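You operate a simulated robot arm through the tools that you are given. There is no shell and no other tool.

You are at the controls of a simulated robot arm. One attempt, no reset.

## Task
Put things in order on the top of the side table. At the end: the black round brush stands where the brass block stood; the blue peg is on the tiny black bobbin; the brass block from the top of the side table stands on top of the silver steel wheel; the brown wooden stick is on the tiny cream bobbin; whatever was shut is shut again. Leave all else as you found it, and nothing knocked over.

It is judged by the outcome, as a careful person would: the job done as asked, and still so three seconds after it is handed in. It fails if anything else is knocked over, pushed out of place, dropped, spilled or broken.

## Robot
A 7-joint arm with a two-finger parallel gripper, fixed in place. Base frame: the origin is at the foot of the arm, x ahead of it, y to its left, z up; the work surface is at about z = 0. Readings come in mm, degrees, newtons and seconds.
With the tool pointing down near the work surface it reaches from about 240 to 620 mm from the base axis. Its first joint turns from -66.0 to 66.0 degrees. Payload 2.6 kg.
Tool frame: the origin (TCP) lies between the finger pads and is the grasp point; the fingertips stand 30 mm ahead of it; z points along the fingers, y is the line along which they close. Largest opening 94 mm; finger width 28, thickness 10; the body of the gripper, 50 by 96 mm, starts 55 mm behind the TCP.
Orientation is that of the tool frame in the base frame, as a unit quaternion [x, y, z, w]. With the fingers straight down and closing along the base's y, the tool's x points along the base's -x, its y along +y and its z along -z.

## Interface
- The arm moves only by the tool nudge_tool. Its arguments are lists of equal length, an entry for each row: "delta_pos": the shift along the tool's x, y, z in units of 25 mm (1.0 is 25 mm), a list of three; "rot": the turn, a rotation vector about the tool's x, y, z in units of 6 degrees (1.0 is 6 degrees), a list of three; "grip": the gripper command, from -1 (shut) to 1 (fully open), values between in proportion. In form: {"delta_pos": [[x, y, z], ...], "rot": [[wx, wy, wz], ...], "grip": [grip, ...]}. A call has 1 to 20 rows; each row shifts and turns the commanded pose from where the row before left it, along the tool's axes as they then stand. A call with a number of a shift or a turn outside -1 to 1 is refused whole. Rows are played at 5 a second. More than 50 mm and 8.6 degrees between two rows, or a gripper value outside its range, and nothing of the call is played. A pose out of reach is approached as far as the arm can. The call stops where the force on the tool passes 40 N (or 10 N more than at its start, if that is more) or the arm is blocked; 0.2 s more then pass. The fingers move at their own pace (about 72 mm/s each) and stop on an object; they squeeze with about 36 N. The grip force told is the motor's: it shows also when the fingers shut on nothing. Time passes only in rows, and 0.2 s behind the last, so rows that do not move let the fingers close. It gives the time, the measured TCP pose, the force on the tool (base axes), the opening and the grip force at its end, in the units of the frame above (readings bear some noise), with the torque about the TCP (base axes, N m) and any sound that the robot's microphone picked up.
- Cameras (640 x 400 px; columns grow to the right, rows downward): "scene" is fixed at [32.8, 438.6, 547.1]; the picture's right is [-0.76, -0.65, 0.00], its down [-0.46, 0.53, -0.71] and it looks along [0.46, -0.54, -0.71] (base axes); focal length 239 px, centre (320, 200). "wrist" rides on the gripper at [76, 14, -102] in the tool frame; the picture's right is [-0.18, 0.98, 0.00], its down [-0.75, -0.14, -0.64] and it looks along [-0.63, -0.12, 0.77] (tool axes); focal length 243 px, centre (320, 200). There is no depth. A picture from a camera that has moved, and an enlarged one, comes with that camera's place and axes in the base frame and with its lens.
- grab_frame(camera): a new picture of that camera. No time passes.
- zoom(camera, box): a new picture of the part [left, top, right, bottom] of that camera's present view, enlarged. No time passes.
- job_done(): hands the job in; it is judged then, once.

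Places have to be worked out from the pictures, the camera data and where the tool is seen. Open the gripper and draw the arm clear of the work before you hand the job in, unless the task says otherwise.

The tools are called as name(argument=value, ...) on one line, values as JSON. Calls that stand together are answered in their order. nudge_tool: Moves the arm, as the interface text tells. Its arguments: {"type":"object","properties":{"delta_pos":{"type":"array","items":{"type":"array","items":{"type":"number"}}},"rot":{"type":"array","items":{"type":"array","items":{"type":"number"}}},"grip":{"type":"array","items":{"type":"number"}}},"required":["delta_pos","rot","grip"]} The other tools are called the same way: grab_frame (camera) takes a picture; zoom (camera, box) takes an enlarged picture of a part of a camera's view; job_done () hands the job in.

At the start:

```text
t: 0.0
tcp_pos: [416.3, 91.5, 319.7]
ee_rot: [0.0, 1.0, 0.0, 0.0]
contact_force: [0.7, -0.2, -0.3]
moment: [-0.02, 0.03, -0.02]
finger_gap: 94.1
grip_force: 0.1
```

scene: 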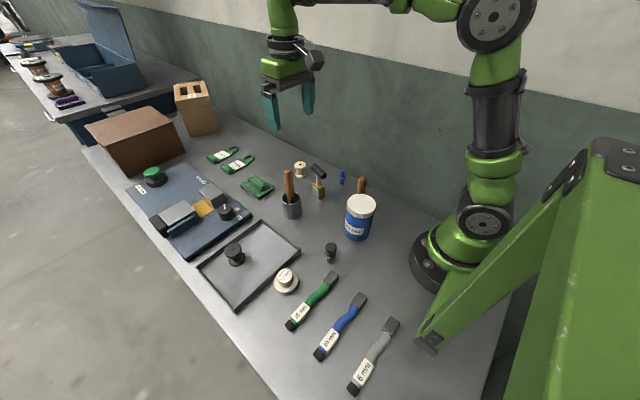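
wrist: 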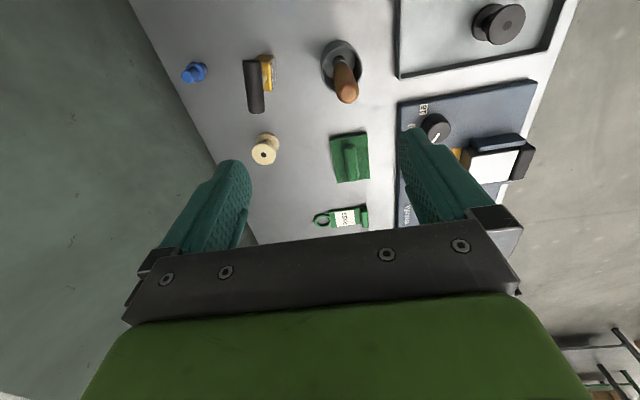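

The scene shows many small items on a bench; I need a closer look at each before moving. I'll zoom into the scene camera in several parts.

zoom(camera="scene", box=[260, 140, 400, 228])

zoom(camera="scene", box=[180, 200, 380, 325])

zoom(camera="scene", box=[80, 80, 280, 205])

zoom(camera="wrist", box=[160, 0, 400, 150])

zoom(camera="scene", box=[0, 0, 200, 125])

```text
4.55 times, centred on (330, 184) of scene
camera zoom: at [32.8, 438.6, 547.1], right [-0.76, -0.65, 0.0], down [-0.46, 0.53, -0.71], along [0.46, -0.54, -0.71], focal length 1086 px, centre (274, 273)
```

zoom: 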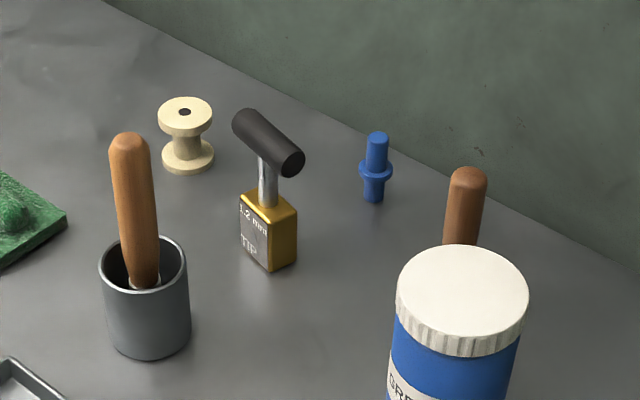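

```text
3.20 times, centred on (280, 262) of scene
camera zoom: at [32.8, 438.6, 547.1], right [-0.76, -0.65, 0.0], down [-0.46, 0.53, -0.71], along [0.46, -0.54, -0.71], focal length 765 px, centre (448, 0)
```

zoom: 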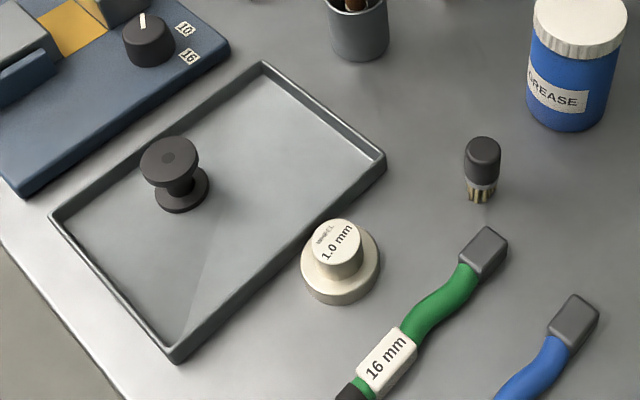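

```text
3.20 times, centred on (180, 142) of scene
camera zoom: at [32.8, 438.6, 547.1], right [-0.76, -0.65, 0.0], down [-0.46, 0.53, -0.71], along [0.46, -0.54, -0.71], focal length 765 px, centre (768, 384)
```

zoom: 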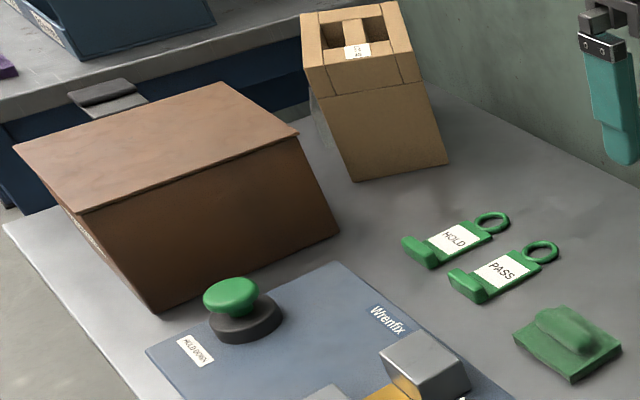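

```text
2.67 times, centred on (280, 75) of wrist
camera zoom: at [338.7, 106.0, 421.9], right [0.18, 0.98, 0.0], down [0.75, -0.14, 0.64], along [0.63, -0.12, -0.77], focal length 647 px, centre (427, 533)
```

zoom: 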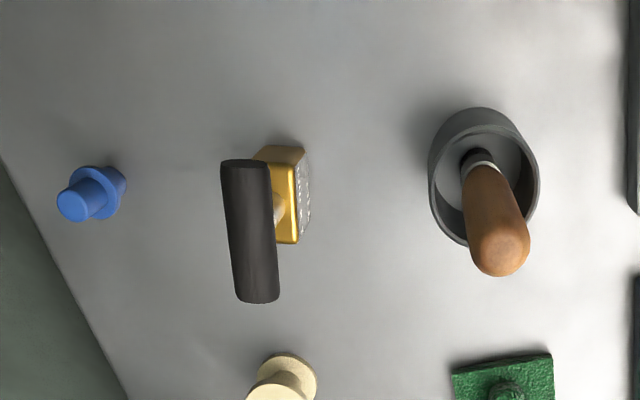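

```text
3.20 times, centred on (100, 62) of scene
camera zoom: at [32.8, 438.6, 547.1], right [-0.76, -0.65, 0.0], down [-0.46, 0.53, -0.71], along [0.46, -0.54, -0.71], focal length 765 px, centre (1024, 640)
```

zoom: 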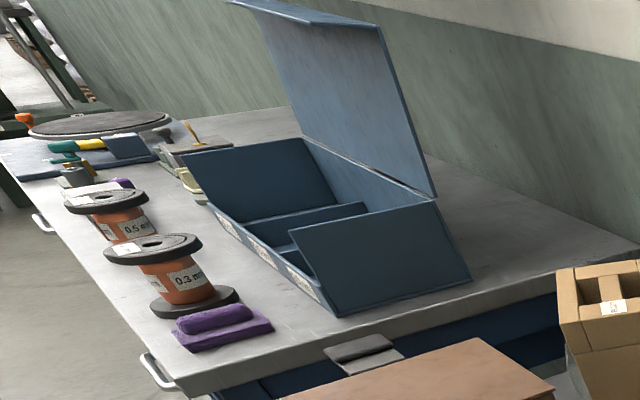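

The near bench is the side table: the brass block (black T-handle) is near (400,15), the blue peg near (380,-85), the cream bobbin near (515,-25), the black bobbin in the tray near (405,330), and the small round brush near (222,175). I can't see a silver steel wheel yet and something brown is hidden behind the grease jar, so I'm moving up high to look there.

nudge_tool(delta_pos=[[0.95, -0.75, 0], [0.95, -0.75, 0], [0.95, -0.75, 0], [0.95, -0.75, 0], [0.95, -0.75, 0]], rot=[[0, 0, 0], [0, 0, 0], [0, 0, 0], [0, 0, 0], [0, 0, 0]], grip=[1, 1, 1, 1, 1])

grab_frame(camera="wrist")

grab_frame(camera="scene")

```text
t: 1.2
tcp_pos: [295.2, -4.2, 317.1]
ee_rot: [0.001, 1.0, 0.0, 0.0]
contact_force: [0.4, 0.0, 0.1]
moment: [0.02, 0.01, 0.0]
finger_gap: 94.1
grip_force: 0.1
```

```text
taken
camera wrist: at [217.5, 10.8, 420.7], right [0.18, 0.98, 0.0], down [0.75, -0.14, 0.64], along [0.63, -0.12, -0.77], focal length 243 px, centre (320, 200)
```

wrist: 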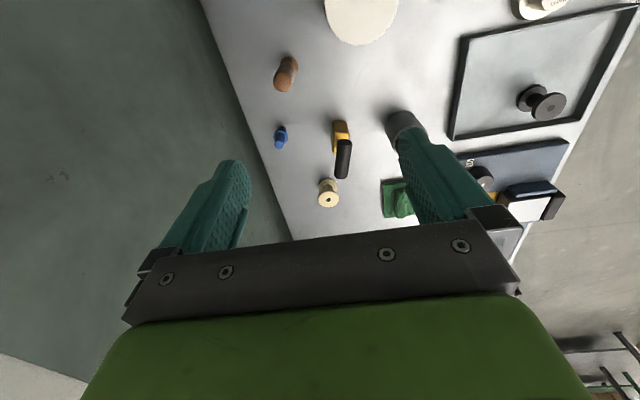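

```text
taken
```

scene: 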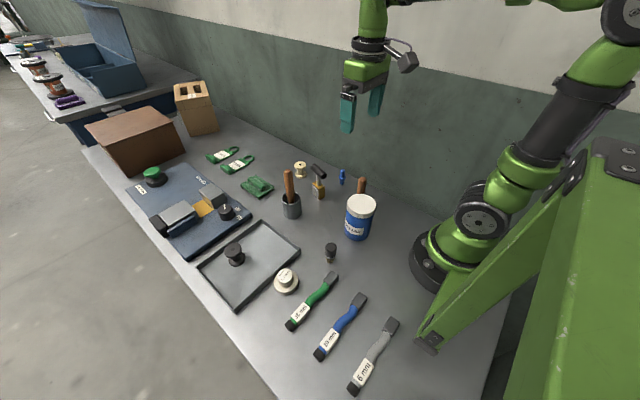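

zoom(camera="wrist", box=[220, 0, 420, 125])

zoom(camera="wrist", box=[440, 0, 640, 125])

zoom(camera="wrist", box=[440, 120, 640, 245])

```text
3.20 times, centred on (320, 62) of wrist
camera zoom: at [217.5, 10.8, 420.7], right [0.18, 0.98, 0.0], down [0.75, -0.14, 0.64], along [0.63, -0.12, -0.77], focal length 776 px, centre (320, 640)
```

zoom: 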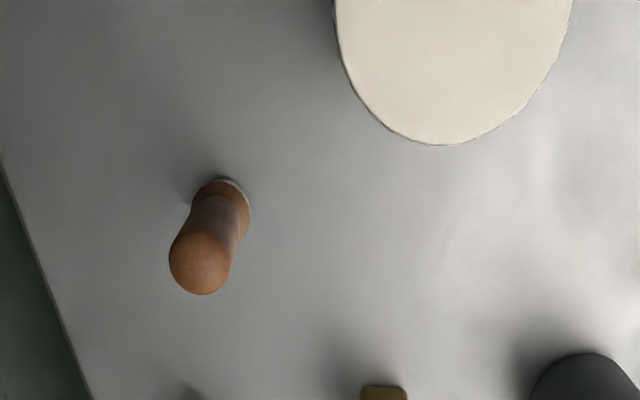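

```text
3.20 times, centred on (540, 62) of wrist
camera zoom: at [217.5, 10.8, 420.7], right [0.18, 0.98, 0.0], down [0.75, -0.14, 0.64], along [0.63, -0.12, -0.77], focal length 776 px, centre (-384, 640)
```

zoom: 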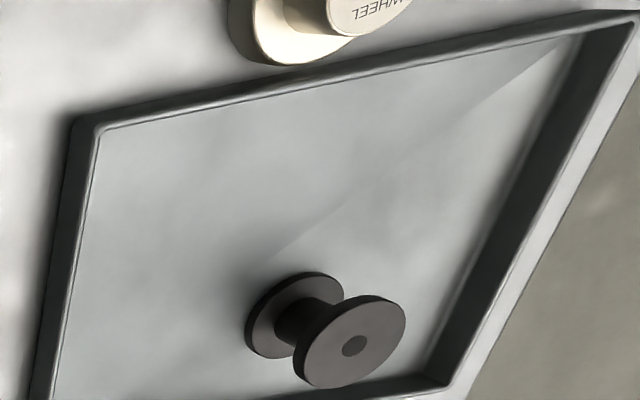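

```text
3.20 times, centred on (540, 182) of wrist
camera zoom: at [217.5, 10.8, 420.7], right [0.18, 0.98, 0.0], down [0.75, -0.14, 0.64], along [0.63, -0.12, -0.77], focal length 776 px, centre (-384, 256)
```

zoom: 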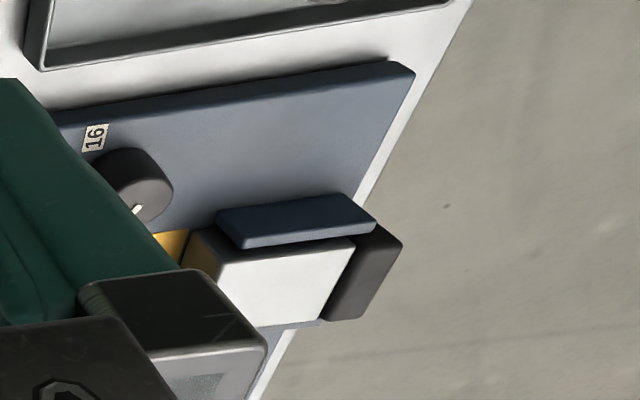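

The hidden item is a standing brown stick with a collar, near (275,-45). The stepped disc by the tray has "WHEEL" printed on it; I'll look closer at it and at the device on the table.

zoom(camera="scene", box=[262, 260, 310, 300])

zoom(camera="scene", box=[120, 160, 260, 260])

zoom(camera="scene", box=[310, 230, 360, 270])

zoom(camera="scene", box=[80, 90, 220, 180])

zoom(camera="wrist", box=[260, 100, 420, 220])

```text
10.00 times, centred on (286, 280) of scene
camera zoom: at [32.8, 438.6, 547.1], right [-0.76, -0.65, 0.0], down [-0.46, 0.53, -0.71], along [0.46, -0.54, -0.71], focal length 2390 px, centre (660, -600)
```

zoom: 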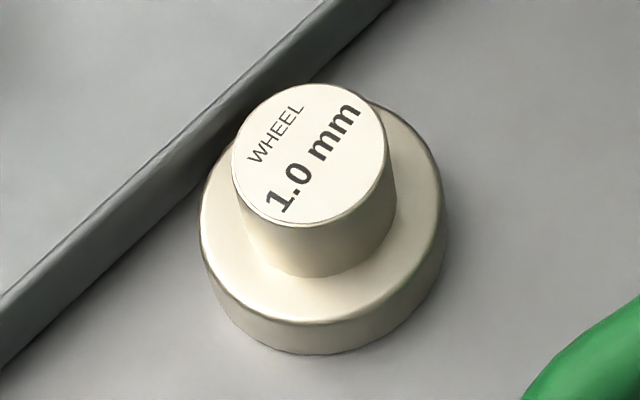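

```text
4.00 times, centred on (190, 210) of scene
camera zoom: at [32.8, 438.6, 547.1], right [-0.76, -0.65, 0.0], down [-0.46, 0.53, -0.71], along [0.46, -0.54, -0.71], focal length 956 px, centre (840, 160)
```

zoom: 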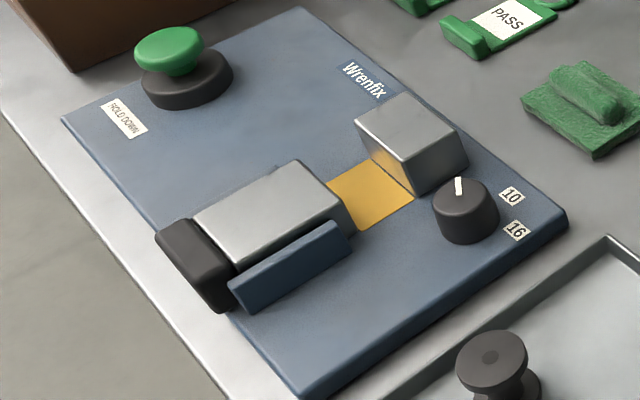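

```text
10.00 times, centred on (335, 250) of scene
camera zoom: at [32.8, 438.6, 547.1], right [-0.76, -0.65, 0.0], down [-0.46, 0.53, -0.71], along [0.46, -0.54, -0.71], focal length 2390 px, centre (170, -300)
```

zoom: 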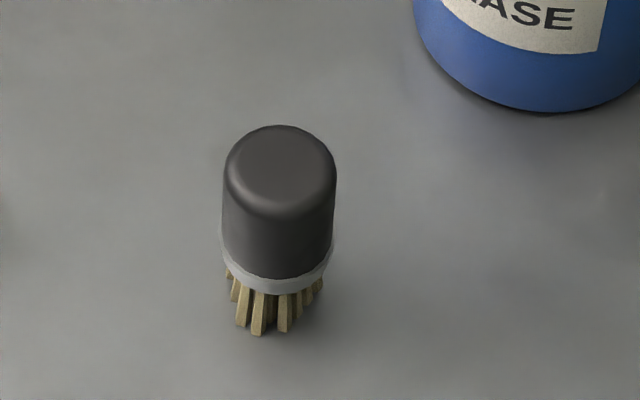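

```text
4.44 times, centred on (150, 135) of scene
camera zoom: at [32.8, 438.6, 547.1], right [-0.76, -0.65, 0.0], down [-0.46, 0.53, -0.71], along [0.46, -0.54, -0.71], focal length 1062 px, centre (1076, 489)
```

zoom: 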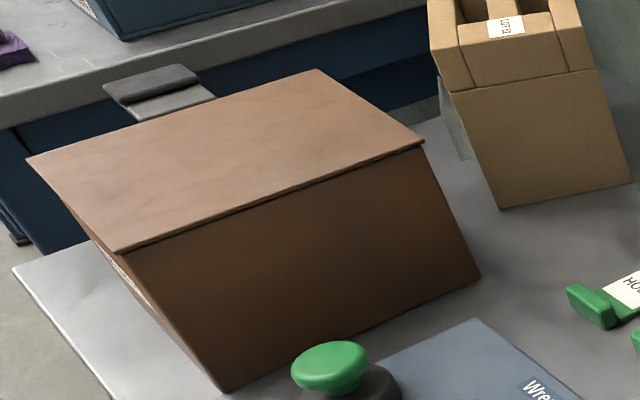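

```text
3.33 times, centred on (340, 160) of wrist
camera zoom: at [217.5, 10.8, 420.7], right [0.18, 0.98, 0.0], down [0.75, -0.14, 0.64], along [0.63, -0.12, -0.77], focal length 809 px, centre (253, 333)
```

zoom: 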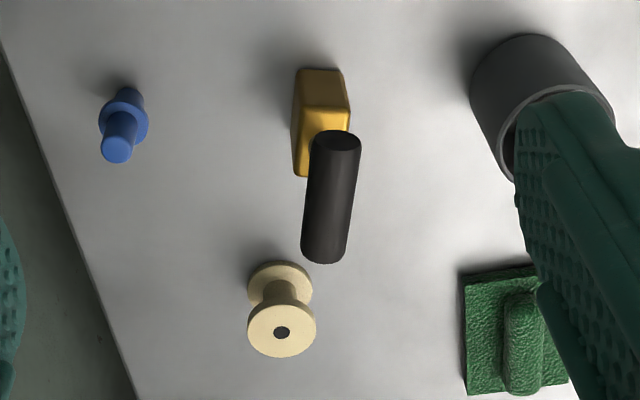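

The stepped disc marked "WHEEL" is polished steel, so I take it as the silver steel wheel, and the box lid doesn't need to be touched. Next I turn the tool 90° (the camera goes to the +y side, clear of the wall) to see the stick and the peg closer.

nudge_tool(delta_pos=[[0, 0, 0], [0, 0, 0], [0, 0, 0], [0, 0, 0], [0, 0, 0], [0, 0, 0], [0, 0, 0], [0, 0, 0], [0, 0, 0], [0, 0, 0], [0, 0, 0], [0, 0, 0], [0, 0, 0], [0, 0, 0], [0, 0, 0]], rot=[[0, 0, 1], [0, 0, 1], [0, 0, 1], [0, 0, 1], [0, 0, 1], [0, 0, 1], [0, 0, 1], [0, 0, 1], [0, 0, 1], [0, 0, 1], [0, 0, 1], [0, 0, 1], [0, 0, 1], [0, 0, 1], [0, 0, 1]], grip=[1, 1, 1, 1, 1, 1, 1, 1, 1, 1, 1, 1, 1, 1, 1])

grab_frame(camera="wrist")

```text
t: 4.4
tcp_pos: [296.5, -2.2, 319.3]
ee_rot: [0.708, 0.706, 0.0, 0.0]
contact_force: [-1.0, 0.3, 0.1]
moment: [0.0, 0.03, -0.01]
finger_gap: 94.0
grip_force: 0.1
```

```text
taken
camera wrist: at [310.3, 74.2, 422.1], right [0.98, -0.19, 0.0], down [-0.14, -0.75, 0.64], along [-0.12, -0.63, -0.77], focal length 243 px, centre (320, 200)
```

wrist: 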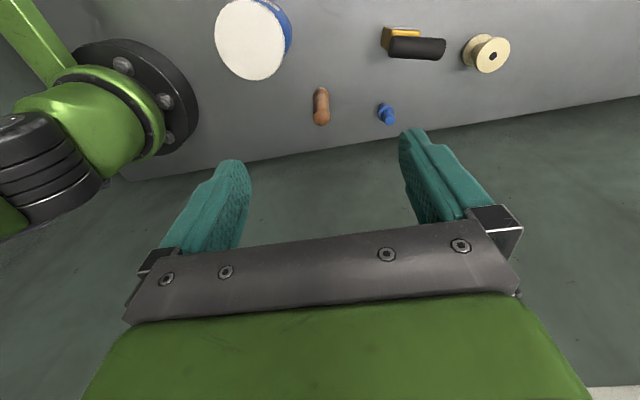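

Rotation works and the view shows stick, peg, brass block and cream bobbin. I'll lower and shift toward +y for a closer view of the stick and peg.

nudge_tool(delta_pos=[[0.48, 0.15, 0.9], [0.48, 0.15, 0.9], [0.48, 0.15, 0.9], [0.48, 0.15, 0.9], [0.48, 0.15, 0.9], [0.48, 0.15, 0.9]], rot=[[0, 0, 0], [0, 0, 0], [0, 0, 0], [0, 0, 0], [0, 0, 0], [0, 0, 0]], grip=[1, 1, 1, 1, 1, 1])

grab_frame(camera="wrist")

zoom(camera="wrist", box=[220, 60, 420, 185])

```text
t: 5.8
tcp_pos: [321.7, 71.1, 183.7]
ee_rot: [0.708, 0.707, 0.001, 0.001]
contact_force: [-0.6, -0.1, 1.0]
moment: [-0.01, -0.01, -0.06]
finger_gap: 94.1
grip_force: 0.2
```

```text
taken
camera wrist: at [334.9, 147.7, 286.3], right [0.98, -0.18, 0.0], down [-0.14, -0.75, 0.64], along [-0.12, -0.63, -0.77], focal length 243 px, centre (320, 200)
```

wrist: 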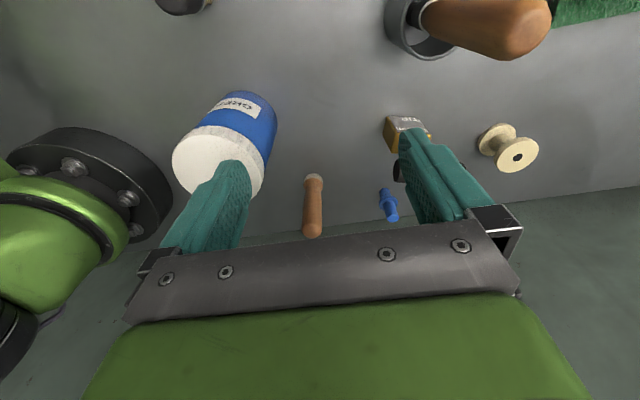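

```text
3.20 times, centred on (320, 122) of wrist
camera zoom: at [334.9, 147.7, 286.3], right [0.98, -0.18, 0.0], down [-0.14, -0.75, 0.64], along [-0.12, -0.63, -0.77], focal length 776 px, centre (320, 448)
```

zoom: 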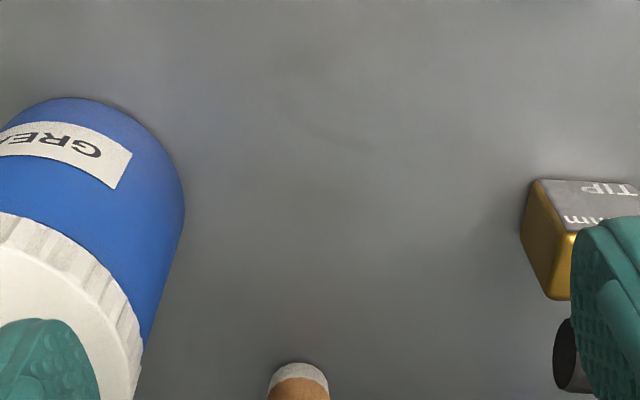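

zoom(camera="wrist", box=[270, 155, 420, 249])

zoom(camera="wrist", box=[380, 0, 580, 125])

zoom(camera="wrist", box=[460, 100, 580, 175])

```text
4.26 times, centred on (345, 202) of wrist
camera zoom: at [334.9, 147.7, 286.3], right [0.98, -0.18, 0.0], down [-0.14, -0.75, 0.64], along [-0.12, -0.63, -0.77], focal length 1032 px, centre (214, 192)
```

zoom: 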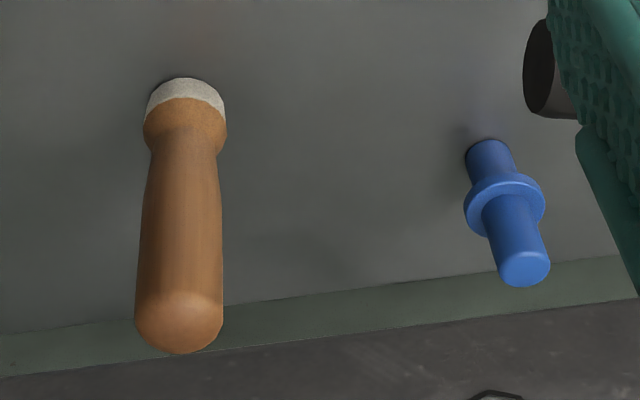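

```text
3.20 times, centred on (480, 62) of wrist
camera zoom: at [334.9, 147.7, 286.3], right [0.98, -0.18, 0.0], down [-0.14, -0.75, 0.64], along [-0.12, -0.63, -0.77], focal length 776 px, centre (-192, 640)
```

zoom: 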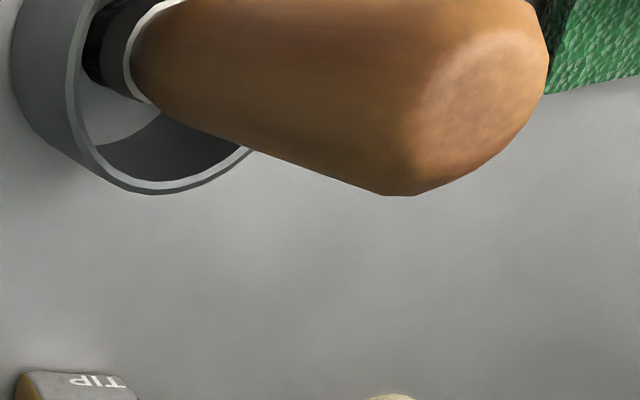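

```text
5.33 times, centred on (520, 138) of wrist
camera zoom: at [334.9, 147.7, 286.3], right [0.98, -0.18, 0.0], down [-0.14, -0.75, 0.64], along [-0.12, -0.63, -0.77], focal length 1294 px, centre (-747, 533)
```

zoom: 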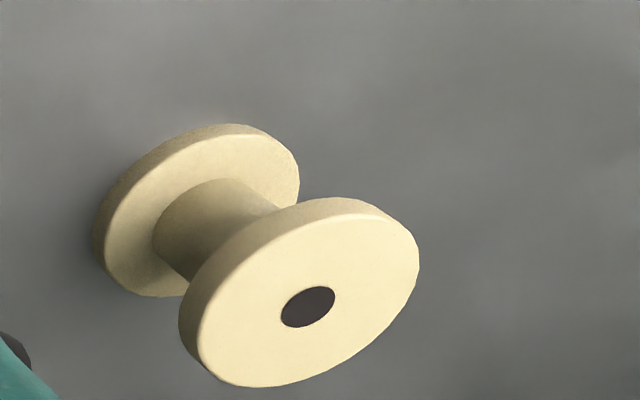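

The lone stick stands at about (290,-48), ~105 mm tall with a white base; the peg is at (390,-90), ~56 mm tall with a collar at z≈26; the cream bobbin is at (527,-27) with its top at z≈49. The item in the cup has a ferrule, so it's a brush and stays put. I'll rise clear of it (its top is near z=165) and look down on the black bobbin in the tray.

nudge_tool(delta_pos=[[0, 0, -1], [0, 0, -1], [0, 0, -1], [0, 0, -1], [0.95, 0.28, 0], [0.95, 0.28, 0], [0.95, 0.28, 0], [0.95, 0.28, 0], [0.95, 0.28, 0], [0.95, 0.28, 0], [0.95, 0.28, 0], [0.95, 0.28, 0], [0.95, 0.28, 0], [0.95, 0.28, 0]], rot=[[0, 0, 0], [0, 0, 0], [0, 0, 0], [0, 0, 0], [0, 0, 0], [0, 0, 0], [0, 0, 0], [0, 0, 0], [0, 0, 0], [0, 0, 0], [0, 0, 0], [0, 0, 0], [0, 0, 0], [0, 0, 0]], grip=[1, 1, 1, 1, 1, 1, 1, 1, 1, 1, 1, 1, 1, 1])

grab_frame(camera="wrist")

grab_frame(camera="scene")

```text
t: 8.8
tcp_pos: [390.4, 309.5, 283.5]
ee_rot: [0.707, 0.707, 0.0, -0.001]
contact_force: [-0.1, 0.7, -0.1]
moment: [-0.01, 0.02, 0.01]
finger_gap: 94.0
grip_force: 0.1
```

```text
taken
camera wrist: at [403.6, 385.9, 386.6], right [0.98, -0.18, 0.0], down [-0.14, -0.75, 0.64], along [-0.12, -0.63, -0.77], focal length 243 px, centre (320, 200)
```

wrist: 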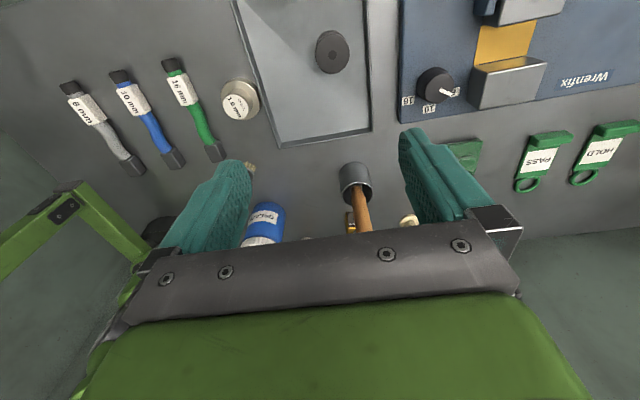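

```text
taken
```

scene: 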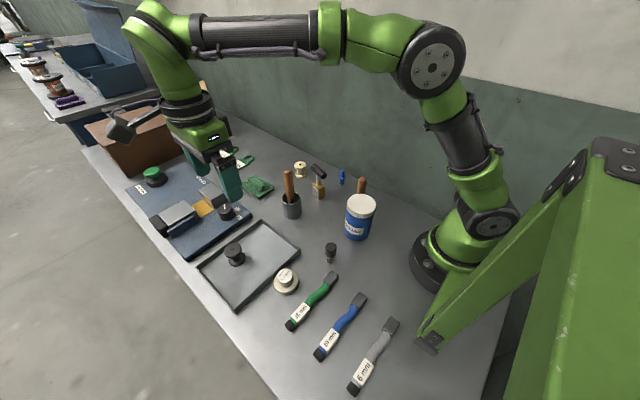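

zoom(camera="wrist", box=[290, 10, 390, 90])

zoom(camera="wrist", box=[190, 60, 290, 140])

zoom(camera="wrist", box=[300, 140, 420, 240])

zoom(camera="wrist", box=[390, 0, 590, 150])

```text
5.00 times, centred on (340, 50) of wrist
camera zoom: at [403.6, 385.9, 386.6], right [0.98, -0.18, 0.0], down [-0.14, -0.75, 0.64], along [-0.12, -0.63, -0.77], focal length 1213 px, centre (220, 950)
```

zoom: 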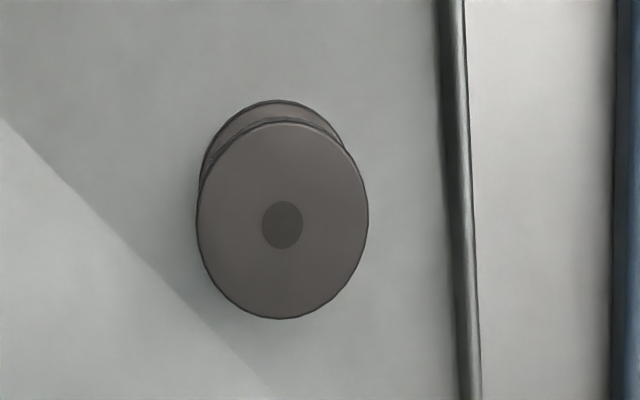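

```text
5.00 times, centred on (240, 100) of wrist
camera zoom: at [403.6, 385.9, 386.6], right [0.98, -0.18, 0.0], down [-0.14, -0.75, 0.64], along [-0.12, -0.63, -0.77], focal length 1213 px, centre (720, 700)
```

zoom: 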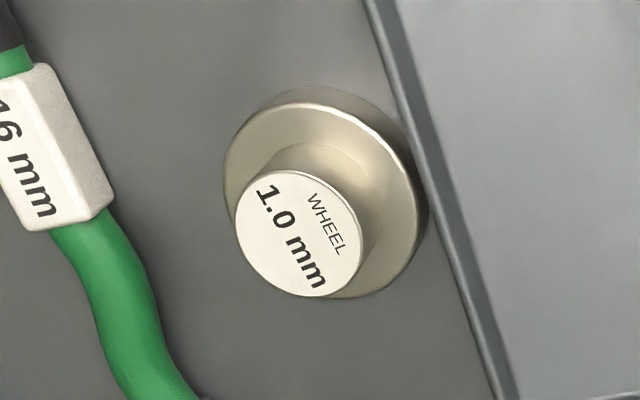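

```text
4.00 times, centred on (360, 190) of wrist
camera zoom: at [403.6, 385.9, 386.6], right [0.98, -0.18, 0.0], down [-0.14, -0.75, 0.64], along [-0.12, -0.63, -0.77], focal length 970 px, centre (160, 240)
```

zoom: 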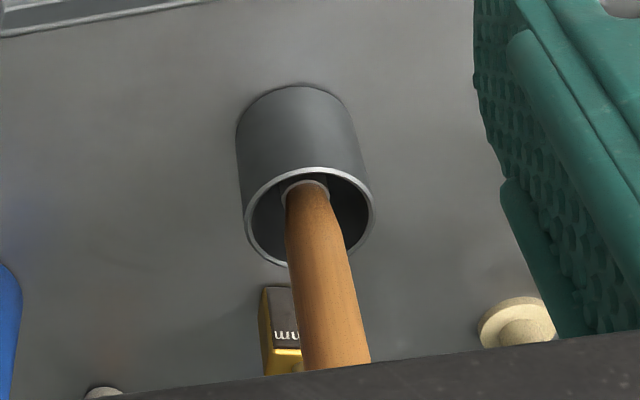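

```text
2.67 times, centred on (490, 75) of wrist
camera zoom: at [403.6, 385.9, 386.6], right [0.98, -0.18, 0.0], down [-0.14, -0.75, 0.64], along [-0.12, -0.63, -0.77], focal length 647 px, centre (-133, 533)
```

zoom: 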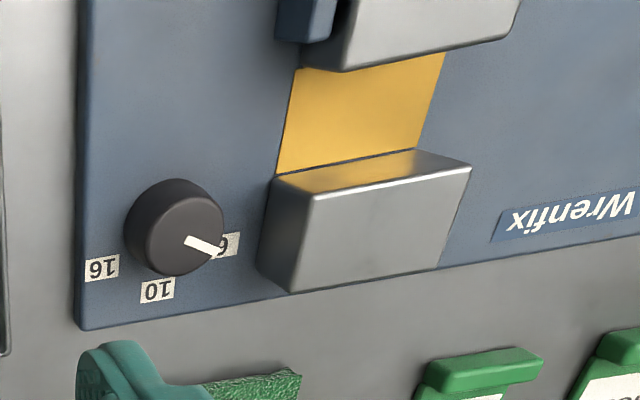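

The black bobbin's top centre is at about (408.5,329.5), z≈47; the wheel is at about (266,290) with its boss top at z≈36. Now I travel back at height to look at the peg before picking it.

nudge_tool(delta_pos=[[-0.95, 0, 0], [-0.95, 0, 0], [-0.95, 0, 0], [-0.95, 0, 0], [-0.95, 0, 0], [-0.95, 0, 0], [-0.95, 0, 0], [-0.95, 0, 0], [-0.95, 0, 0], [-0.95, 0, 0], [-0.95, 0, 0], [-0.95, 0, 0], [-0.95, 0, 0], [-0.95, 0, 0.5], [0, 0, 0.8], [0, 0, 0.8], [0, 0, 0.8], [0, 0, 0.8]], rot=[[0, 0, 0], [0, 0, 0], [0, 0, 0], [0, 0, 0], [0, 0, 0], [0, 0, 0], [0, 0, 0], [0, 0, 0], [0, 0, 0], [0, 0, 0], [0, 0, 0], [0, 0, 0], [0, 0, 0], [0, 0, 0], [0, 0, 0], [0, 0, 0], [0, 0, 0], [0, 0, 0]], grip=[1, 1, 1, 1, 1, 1, 1, 1, 1, 1, 1, 1, 1, 1, 1, 1, 1, 1])

grab_frame(camera="wrist")

zoom(camera="wrist", box=[250, 100, 410, 220])

```text
t: 12.6
tcp_pos: [390.9, -25.4, 191.8]
ee_rot: [0.707, 0.707, 0.001, 0.0]
contact_force: [-0.2, 0.6, 0.6]
moment: [-0.01, 0.03, -0.03]
finger_gap: 94.2
grip_force: 0.1
```

```text
taken
camera wrist: at [403.8, 50.6, 293.5], right [0.98, -0.18, 0.0], down [-0.14, -0.75, 0.64], along [-0.12, -0.63, -0.77], focal length 243 px, centre (320, 200)
```

wrist: 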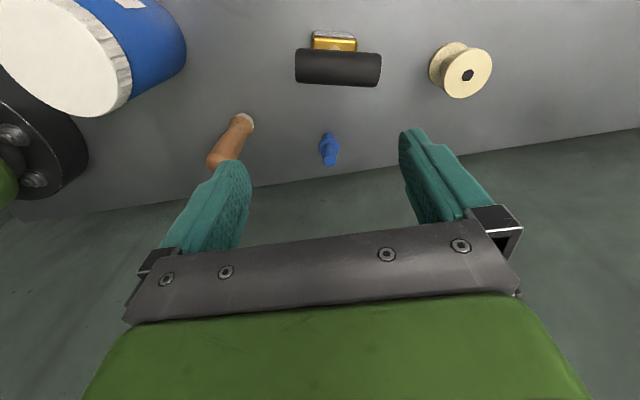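

```text
3.33 times, centred on (330, 160) of wrist
camera zoom: at [403.8, 50.6, 293.5], right [0.98, -0.18, 0.0], down [-0.14, -0.75, 0.64], along [-0.12, -0.63, -0.77], focal length 809 px, centre (287, 333)
```

zoom: 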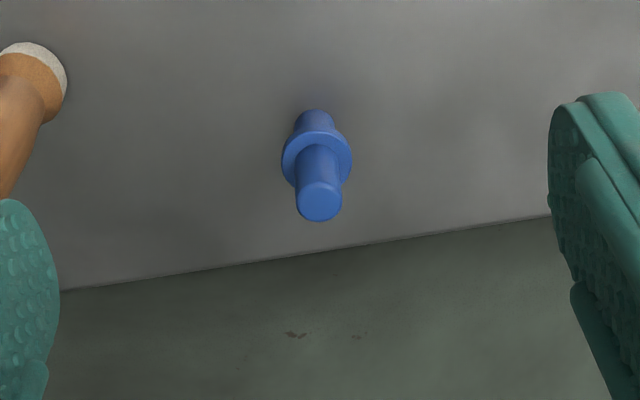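

The peg reads at (389,-90) from two views and the wall is at y≈-149, which leaves room. I'll move over it and descend so the tips stop just above its collar (TCP z≈64).

nudge_tool(delta_pos=[[-0.86, -0.03, 0], [-0.86, -0.03, 0], [-0.86, -0.02, 0], [0, 0, 0.9], [0, 0, 0.9], [0, 0, 0.9], [0, 0, 0.9], [0, 0, 0.9], [0, 0, 0.6]], rot=[[0, 0, 0], [0, 0, 0], [0, 0, 0], [0, 0, 0], [0, 0, 0], [0, 0, 0], [0, 0, 0], [0, 0, 0], [0, 0, 0]], grip=[1, 1, 1, 1, 1, 1, 1, 1, 1])

grab_frame(camera="wrist")

zoom(camera="scene", box=[280, 130, 400, 210])

```text
t: 14.6
tcp_pos: [386.9, -91.8, 63.9]
ee_rot: [0.707, 0.707, 0.001, -0.001]
contact_force: [-0.1, -0.3, -1.0]
moment: [-0.03, 0.01, 0.01]
finger_gap: 94.1
grip_force: 0.1
```

```text
taken
camera wrist: at [400.8, -14.4, 166.6], right [0.98, -0.18, 0.0], down [-0.14, -0.75, 0.64], along [-0.12, -0.63, -0.77], focal length 243 px, centre (320, 200)
```

wrist: 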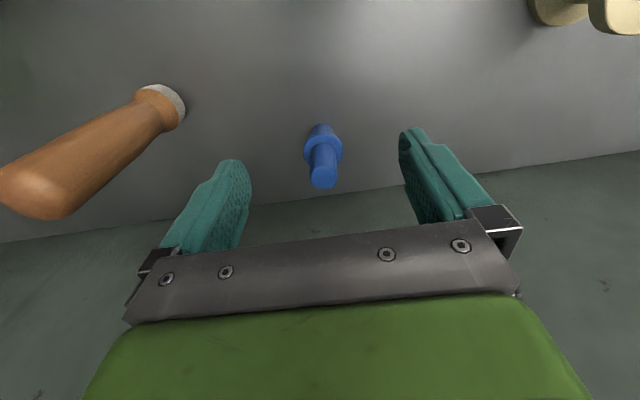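

```text
5.00 times, centred on (340, 170) of scene
camera zoom: at [32.7, 438.6, 547.1], right [-0.76, -0.65, 0.0], down [-0.46, 0.53, -0.71], along [0.46, -0.54, -0.71], focal length 1195 px, centre (220, 350)
```

zoom: 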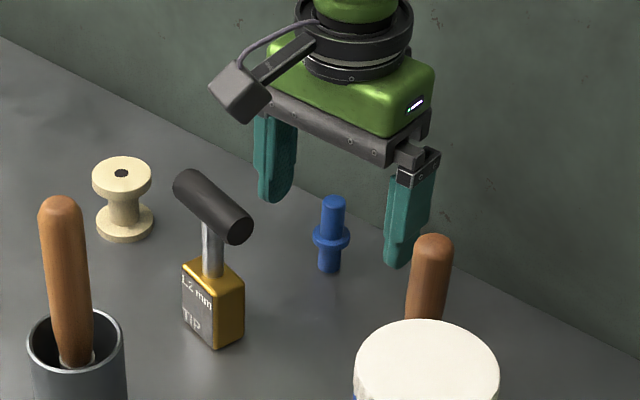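

The peg top reads (388.7,-89.7) and the tips are just above the collar. I'll correct ~2 mm and close on the upper pin.

nudge_tool(delta_pos=[[0.07, 0.07, 0], [0, 0, 0], [0, 0, 0], [0, 0, 0], [0, 0, 0], [0, 0, 0], [0, 0, 0]], rot=[[0, 0, 0], [0, 0, 0], [0, 0, 0], [0, 0, 0], [0, 0, 0], [0, 0, 0], [0, 0, 0]], grip=[1, 0, -0.4, -0.6, -1, -1, -1])

zoom(camera="wrist", box=[240, 100, 400, 220])

zoom(camera="scene", box=[280, 130, 400, 210])

```text
t: 16.2
tcp_pos: [390.2, -89.7, 64.6]
ee_rot: [0.707, 0.707, 0.0, 0.0]
contact_force: [0.2, -0.3, 0.0]
moment: [-0.02, -0.04, -0.01]
finger_gap: 13.6
grip_force: 36.0
```

```text
3.33 times, centred on (320, 160) of wrist
camera zoom: at [402.6, -12.6, 167.0], right [0.98, -0.18, 0.0], down [-0.14, -0.75, 0.64], along [-0.12, -0.63, -0.77], focal length 809 px, centre (320, 333)
```

zoom: 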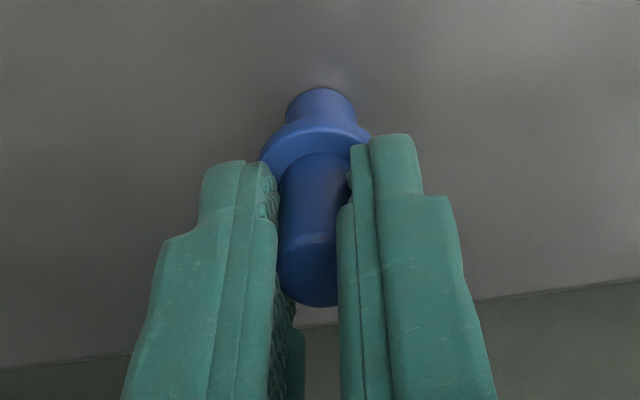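

```text
5.00 times, centred on (340, 170) of scene
camera zoom: at [32.8, 438.6, 547.1], right [-0.76, -0.65, 0.0], down [-0.46, 0.53, -0.71], along [0.46, -0.54, -0.71], focal length 1195 px, centre (220, 350)
```

zoom: 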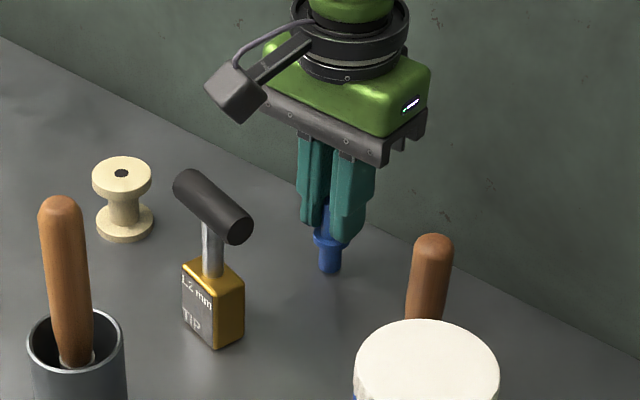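

The peg is held firmly (gap 13.6 mm, upright). Since its bottom is at TCP−64.6, I lift to z≈290 to clear the brush in the cup and carry it toward the black bobbin.

nudge_tool(delta_pos=[[0, 0, -0.5], [0, 0, -1], [0, 0, -1], [0, 0, -1], [0, 0, -1], [0, 0, -1], [0, 0, -1], [0, 0, -1], [0, 0, -1], [0, 0, -0.5], [0.95, 0.04, 0], [0.95, 0.04, 0], [0.95, 0.04, 0], [0.95, 0.04, 0], [0.95, 0.04, 0], [0.95, 0.04, 0], [0.95, 0.04, 0], [0.95, 0.04, 0], [0.95, 0.04, 0], [0.95, 0.04, 0]], rot=[[0, 0, 0], [0, 0, 0], [0, 0, 0], [0, 0, 0], [0, 0, 0], [0, 0, 0], [0, 0, 0], [0, 0, 0], [0, 0, 0], [0, 0, 0], [0, 0, 0], [0, 0, 0], [0, 0, 0], [0, 0, 0], [0, 0, 0], [0, 0, 0], [0, 0, 0], [0, 0, 0], [0, 0, 0], [0, 0, 0]], grip=[-1, -1, -1, -1, -1, -1, -1, -1, -1, -1, -1, -1, -1, -1, -1, -1, -1, -1, -1, -1])

```text
t: 20.4
tcp_pos: [400.3, 149.6, 289.3]
ee_rot: [0.707, 0.707, 0.0, 0.001]
contact_force: [0.0, 0.4, 0.7]
moment: [0.02, 0.03, -0.01]
finger_gap: 13.5
grip_force: 35.2
```

Peg still held. I'll finish the traverse to over the black bobbin and descend to about 40 mm above it.

nudge_tool(delta_pos=[[0.9, 0.04, 0], [0.9, 0.04, 0], [0.9, 0.04, 0], [0.9, 0.04, 0], [0.9, 0.04, 0], [0.9, 0.04, 0], [0.9, 0.04, 0], [0.9, 0.04, 0], [0, 0, 0.9], [0, 0, 0.9], [0, 0, 0.9], [0, 0, 0.9], [0, 0, 0.9], [0, 0, 0.9], [0, 0, 0]], rot=[[0, 0, 0], [0, 0, 0], [0, 0, 0], [0, 0, 0], [0, 0, 0], [0, 0, 0], [0, 0, 0], [0, 0, 0], [0, 0, 0], [0, 0, 0], [0, 0, 0], [0, 0, 0], [0, 0, 0], [0, 0, 0], [0, 0, 0]], grip=[-1, -1, -1, -1, -1, -1, -1, -1, -1, -1, -1, -1, -1, -1, -1])

grab_frame(camera="wrist")

zoom(camera="wrist", box=[240, 60, 400, 180])

zoom(camera="scene", box=[170, 170, 310, 290])

```text
t: 23.6
tcp_pos: [409.6, 328.5, 154.2]
ee_rot: [0.707, 0.707, 0.001, -0.001]
contact_force: [0.9, -0.1, 0.0]
moment: [-0.01, 0.0, -0.01]
finger_gap: 13.9
grip_force: 36.1
```

```text
taken
camera wrist: at [422.1, 406.1, 256.9], right [0.98, -0.18, 0.0], down [-0.14, -0.75, 0.64], along [-0.12, -0.63, -0.77], focal length 243 px, centre (320, 200)
```

wrist: 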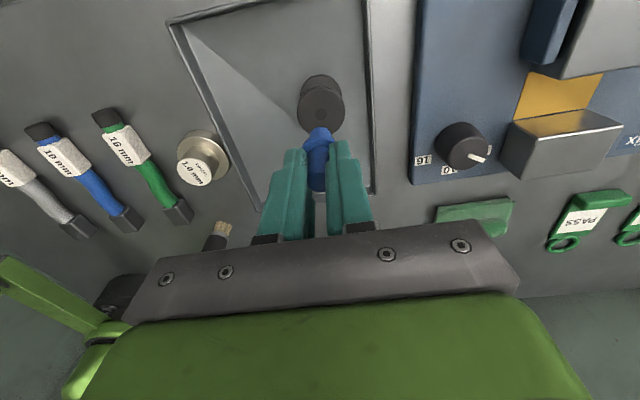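

```text
3.33 times, centred on (320, 120) of wrist
camera zoom: at [422.1, 406.1, 256.9], right [0.98, -0.18, 0.0], down [-0.14, -0.75, 0.64], along [-0.12, -0.63, -0.77], focal length 809 px, centre (320, 467)
```

zoom: 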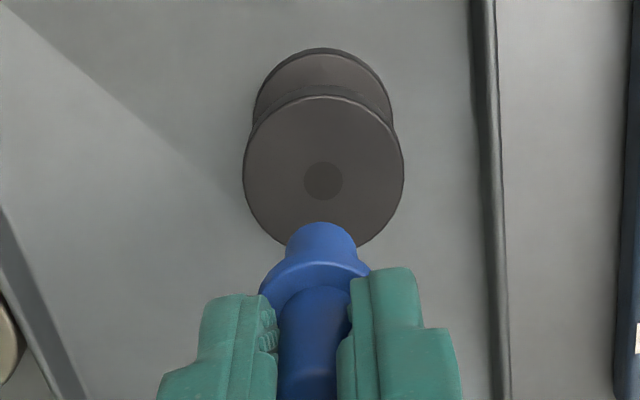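

```text
3.33 times, centred on (240, 230) of scene
camera zoom: at [32.8, 438.6, 547.1], right [-0.76, -0.65, 0.0], down [-0.46, 0.53, -0.71], along [0.46, -0.54, -0.71], focal length 797 px, centre (587, 100)
```

zoom: 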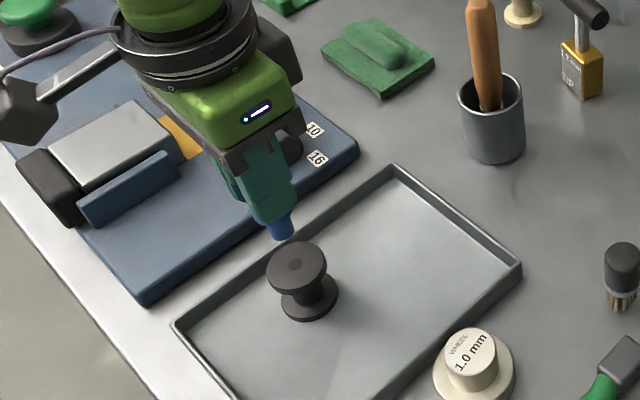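

The peg bottom and bobbin hole line up within about 1 mm laterally; bobbin centre reads (408.7,328.9). I'll descend 34 mm then check the gap.

nudge_tool(delta_pos=[[-0.0, -0.02, 0.5], [0, 0, 0.5], [0, 0, 0.36], [0, 0, 0]], rot=[[0, 0, 0], [0, 0, 0], [0, 0, 0], [0, 0, 0]], grip=[-1, -1, -1, -1])

zoom(camera="wrist", box=[260, 80, 380, 170])

zoom(camera="scene", box=[200, 220, 260, 270])

```text
t: 24.6
tcp_pos: [408.9, 328.9, 120.5]
ee_rot: [0.707, 0.707, -0.001, 0.0]
contact_force: [-0.3, -0.1, 0.0]
moment: [-0.01, 0.0, 0.01]
finger_gap: 13.7
grip_force: 35.4
```

```text
4.44 times, centred on (320, 125) of wrist
camera zoom: at [420.7, 406.1, 222.5], right [0.98, -0.18, 0.0], down [-0.14, -0.75, 0.64], along [-0.12, -0.63, -0.77], focal length 1078 px, centre (320, 533)
```

zoom: 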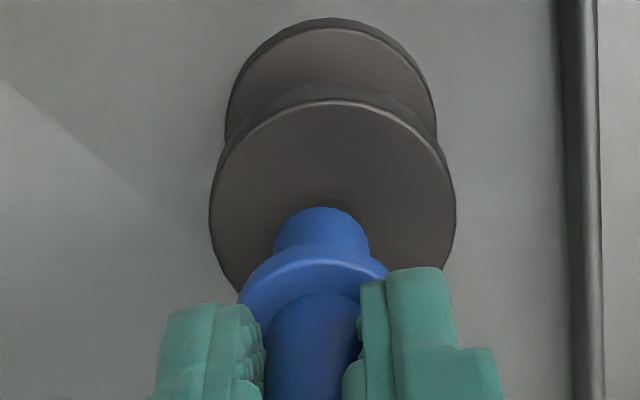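

```text
8.00 times, centred on (230, 245) of scene
camera zoom: at [32.8, 438.6, 547.1], right [-0.76, -0.65, 0.0], down [-0.46, 0.53, -0.71], along [0.46, -0.54, -0.71], focal length 1912 px, centre (1040, -160)
```

zoom: 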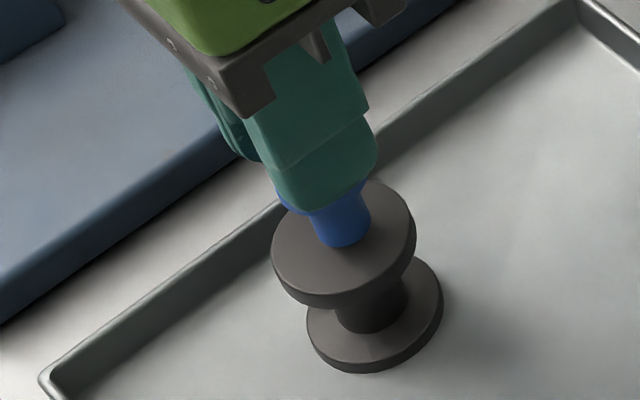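

Relative to the bobbin the peg is ~1.7 mm toward −x, with about 8–9 mm of gap left. I'll correct that and lower 5 mm.

nudge_tool(delta_pos=[[0, 0.065, 0], [0, 0, 0.1], [0, 0, 0.1], [0, 0, 0]], rot=[[0, 0, 0], [0, 0, 0], [0, 0, 0], [0, 0, 0]], grip=[-1, -1, -1, -1])

zoom(camera="wrist", box=[260, 80, 380, 170])

zoom(camera="scene", box=[200, 220, 260, 270])

```text
t: 25.6
tcp_pos: [408.5, 328.9, 114.8]
ee_rot: [0.707, 0.707, 0.0, 0.0]
contact_force: [0.5, 0.5, 0.5]
moment: [-0.03, 0.01, 0.01]
finger_gap: 13.8
grip_force: 36.2
```

```text
4.44 times, centred on (320, 125) of wrist
camera zoom: at [421.9, 406.2, 217.4], right [0.98, -0.18, 0.0], down [-0.14, -0.75, 0.64], along [-0.12, -0.63, -0.77], focal length 1078 px, centre (320, 533)
```

zoom: 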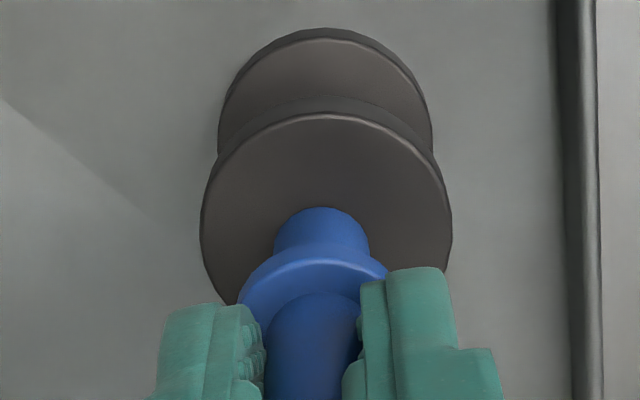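

```text
8.00 times, centred on (230, 245) of scene
camera zoom: at [32.8, 438.6, 547.1], right [-0.76, -0.65, 0.0], down [-0.46, 0.53, -0.71], along [0.46, -0.54, -0.71], focal length 1912 px, centre (1040, -160)
```

zoom: 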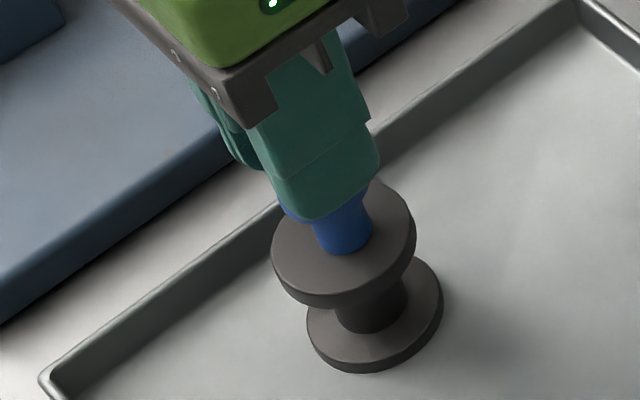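

Now centred within about 1 mm with a few mm of gap. I'll lower in 1 mm steps and watch for contact force.

nudge_tool(delta_pos=[[0, 0.025, 0.04], [0, 0, 0.04], [0, 0, 0]], rot=[[0, 0, 0], [0, 0, 0], [0, 0, 0]], grip=[-1, -1, -1])

zoom(camera="scene", box=[215, 230, 250, 260])

```text
t: 26.4
tcp_pos: [411.4, 330.3, 114.4]
ee_rot: [0.707, 0.707, 0.003, 0.001]
contact_force: [-2.8, 0.6, 16.0]
moment: [-0.06, 0.14, -0.01]
finger_gap: 13.5
grip_force: 36.1
```

```text
13.33 times, centred on (232, 245) of scene
camera zoom: at [32.7, 438.5, 547.2], right [-0.76, -0.65, 0.0], down [-0.46, 0.53, -0.71], along [0.46, -0.54, -0.71], focal length 3186 px, centre (1487, -400)
```

zoom: 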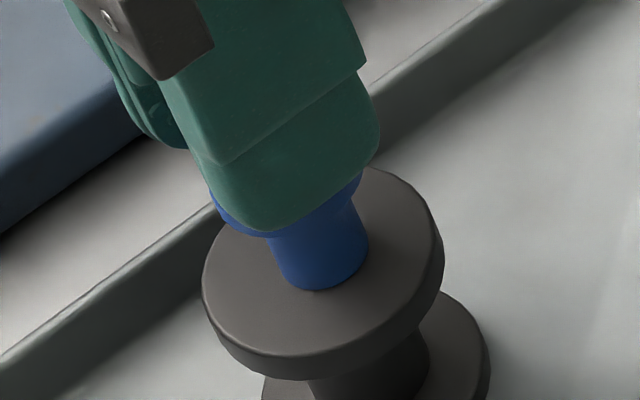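

Contact at 16 N: the peg sits centred on the black bobbin (top ≈ 50 mm). I'll ease up 0.7 mm to relieve the force, then open gently.

nudge_tool(delta_pos=[[0, 0, -0.03], [0, 0, 0], [0, 0, 0], [0, 0, 0], [0, 0, 0]], rot=[[0, 0, 0], [0, 0, 0], [0, 0, 0], [0, 0, 0], [0, 0, 0]], grip=[-1, -1, -0.55, -0.3, 0])

zoom(camera="scene", box=[200, 220, 260, 270])

zoom(camera="wrist", box=[240, 80, 400, 200])

```text
t: 27.6
tcp_pos: [408.6, 329.3, 113.6]
ee_rot: [0.708, 0.707, 0.0, 0.0]
contact_force: [-0.8, 0.3, 1.2]
moment: [0.01, -0.01, -0.02]
finger_gap: 47.0
grip_force: 0.0
```

```text
8.00 times, centred on (230, 245) of scene
camera zoom: at [32.8, 438.6, 547.1], right [-0.76, -0.65, 0.0], down [-0.46, 0.53, -0.71], along [0.46, -0.54, -0.71], focal length 1912 px, centre (1040, -160)
```

zoom: 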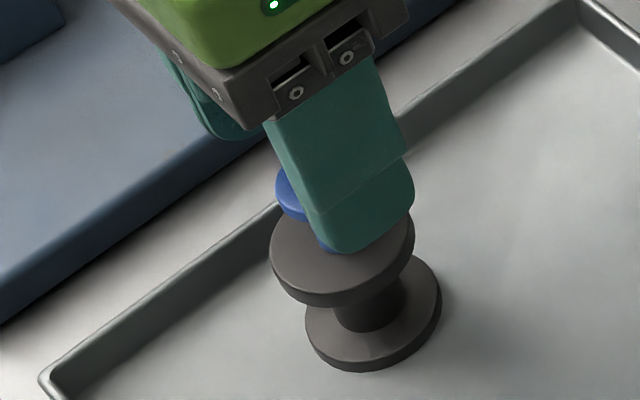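

```text
3.33 times, centred on (320, 140) of wrist
camera zoom: at [422.6, 405.9, 216.1], right [0.98, -0.18, 0.0], down [-0.14, -0.75, 0.64], along [-0.12, -0.63, -0.77], focal length 809 px, centre (320, 400)
```

zoom: 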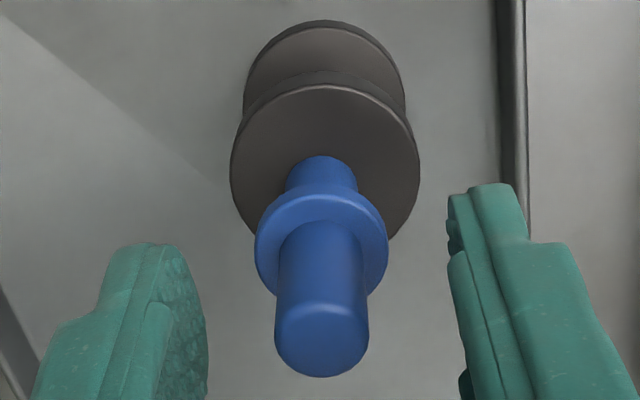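

The peg stands free and upright on the black bobbin. I'll rise straight up to z≈290 before moving off.

nudge_tool(delta_pos=[[0, 0, -0.5], [0, 0, -1], [0, 0, -1], [0, 0, -1], [0, 0, -1], [0, 0, -1], [0, 0, -1], [0, 0, -0.5]], rot=[[0, 0, 0], [0, 0, 0], [0, 0, 0], [0, 0, 0], [0, 0, 0], [0, 0, 0], [0, 0, 0], [0, 0, 0]], grip=[0, 0.3, 0.6, 1, 1, 1, 1, 1])

zoom(camera="scene", box=[180, 200, 300, 300])

```text
t: 29.4
tcp_pos: [409.3, 329.5, 288.4]
ee_rot: [0.708, 0.707, 0.0, 0.0]
contact_force: [0.1, -0.6, 0.6]
moment: [0.0, 0.0, -0.02]
finger_gap: 94.0
grip_force: 0.1
```

```text
4.00 times, centred on (240, 250) of scene
camera zoom: at [32.8, 438.6, 547.1], right [-0.76, -0.65, 0.0], down [-0.46, 0.53, -0.71], along [0.46, -0.54, -0.71], focal length 956 px, centre (640, 0)
```

zoom: 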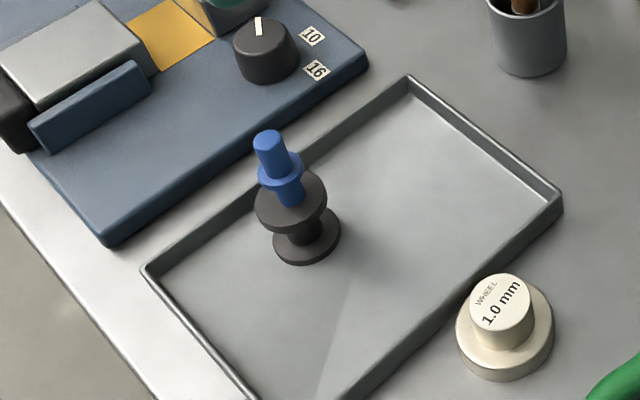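

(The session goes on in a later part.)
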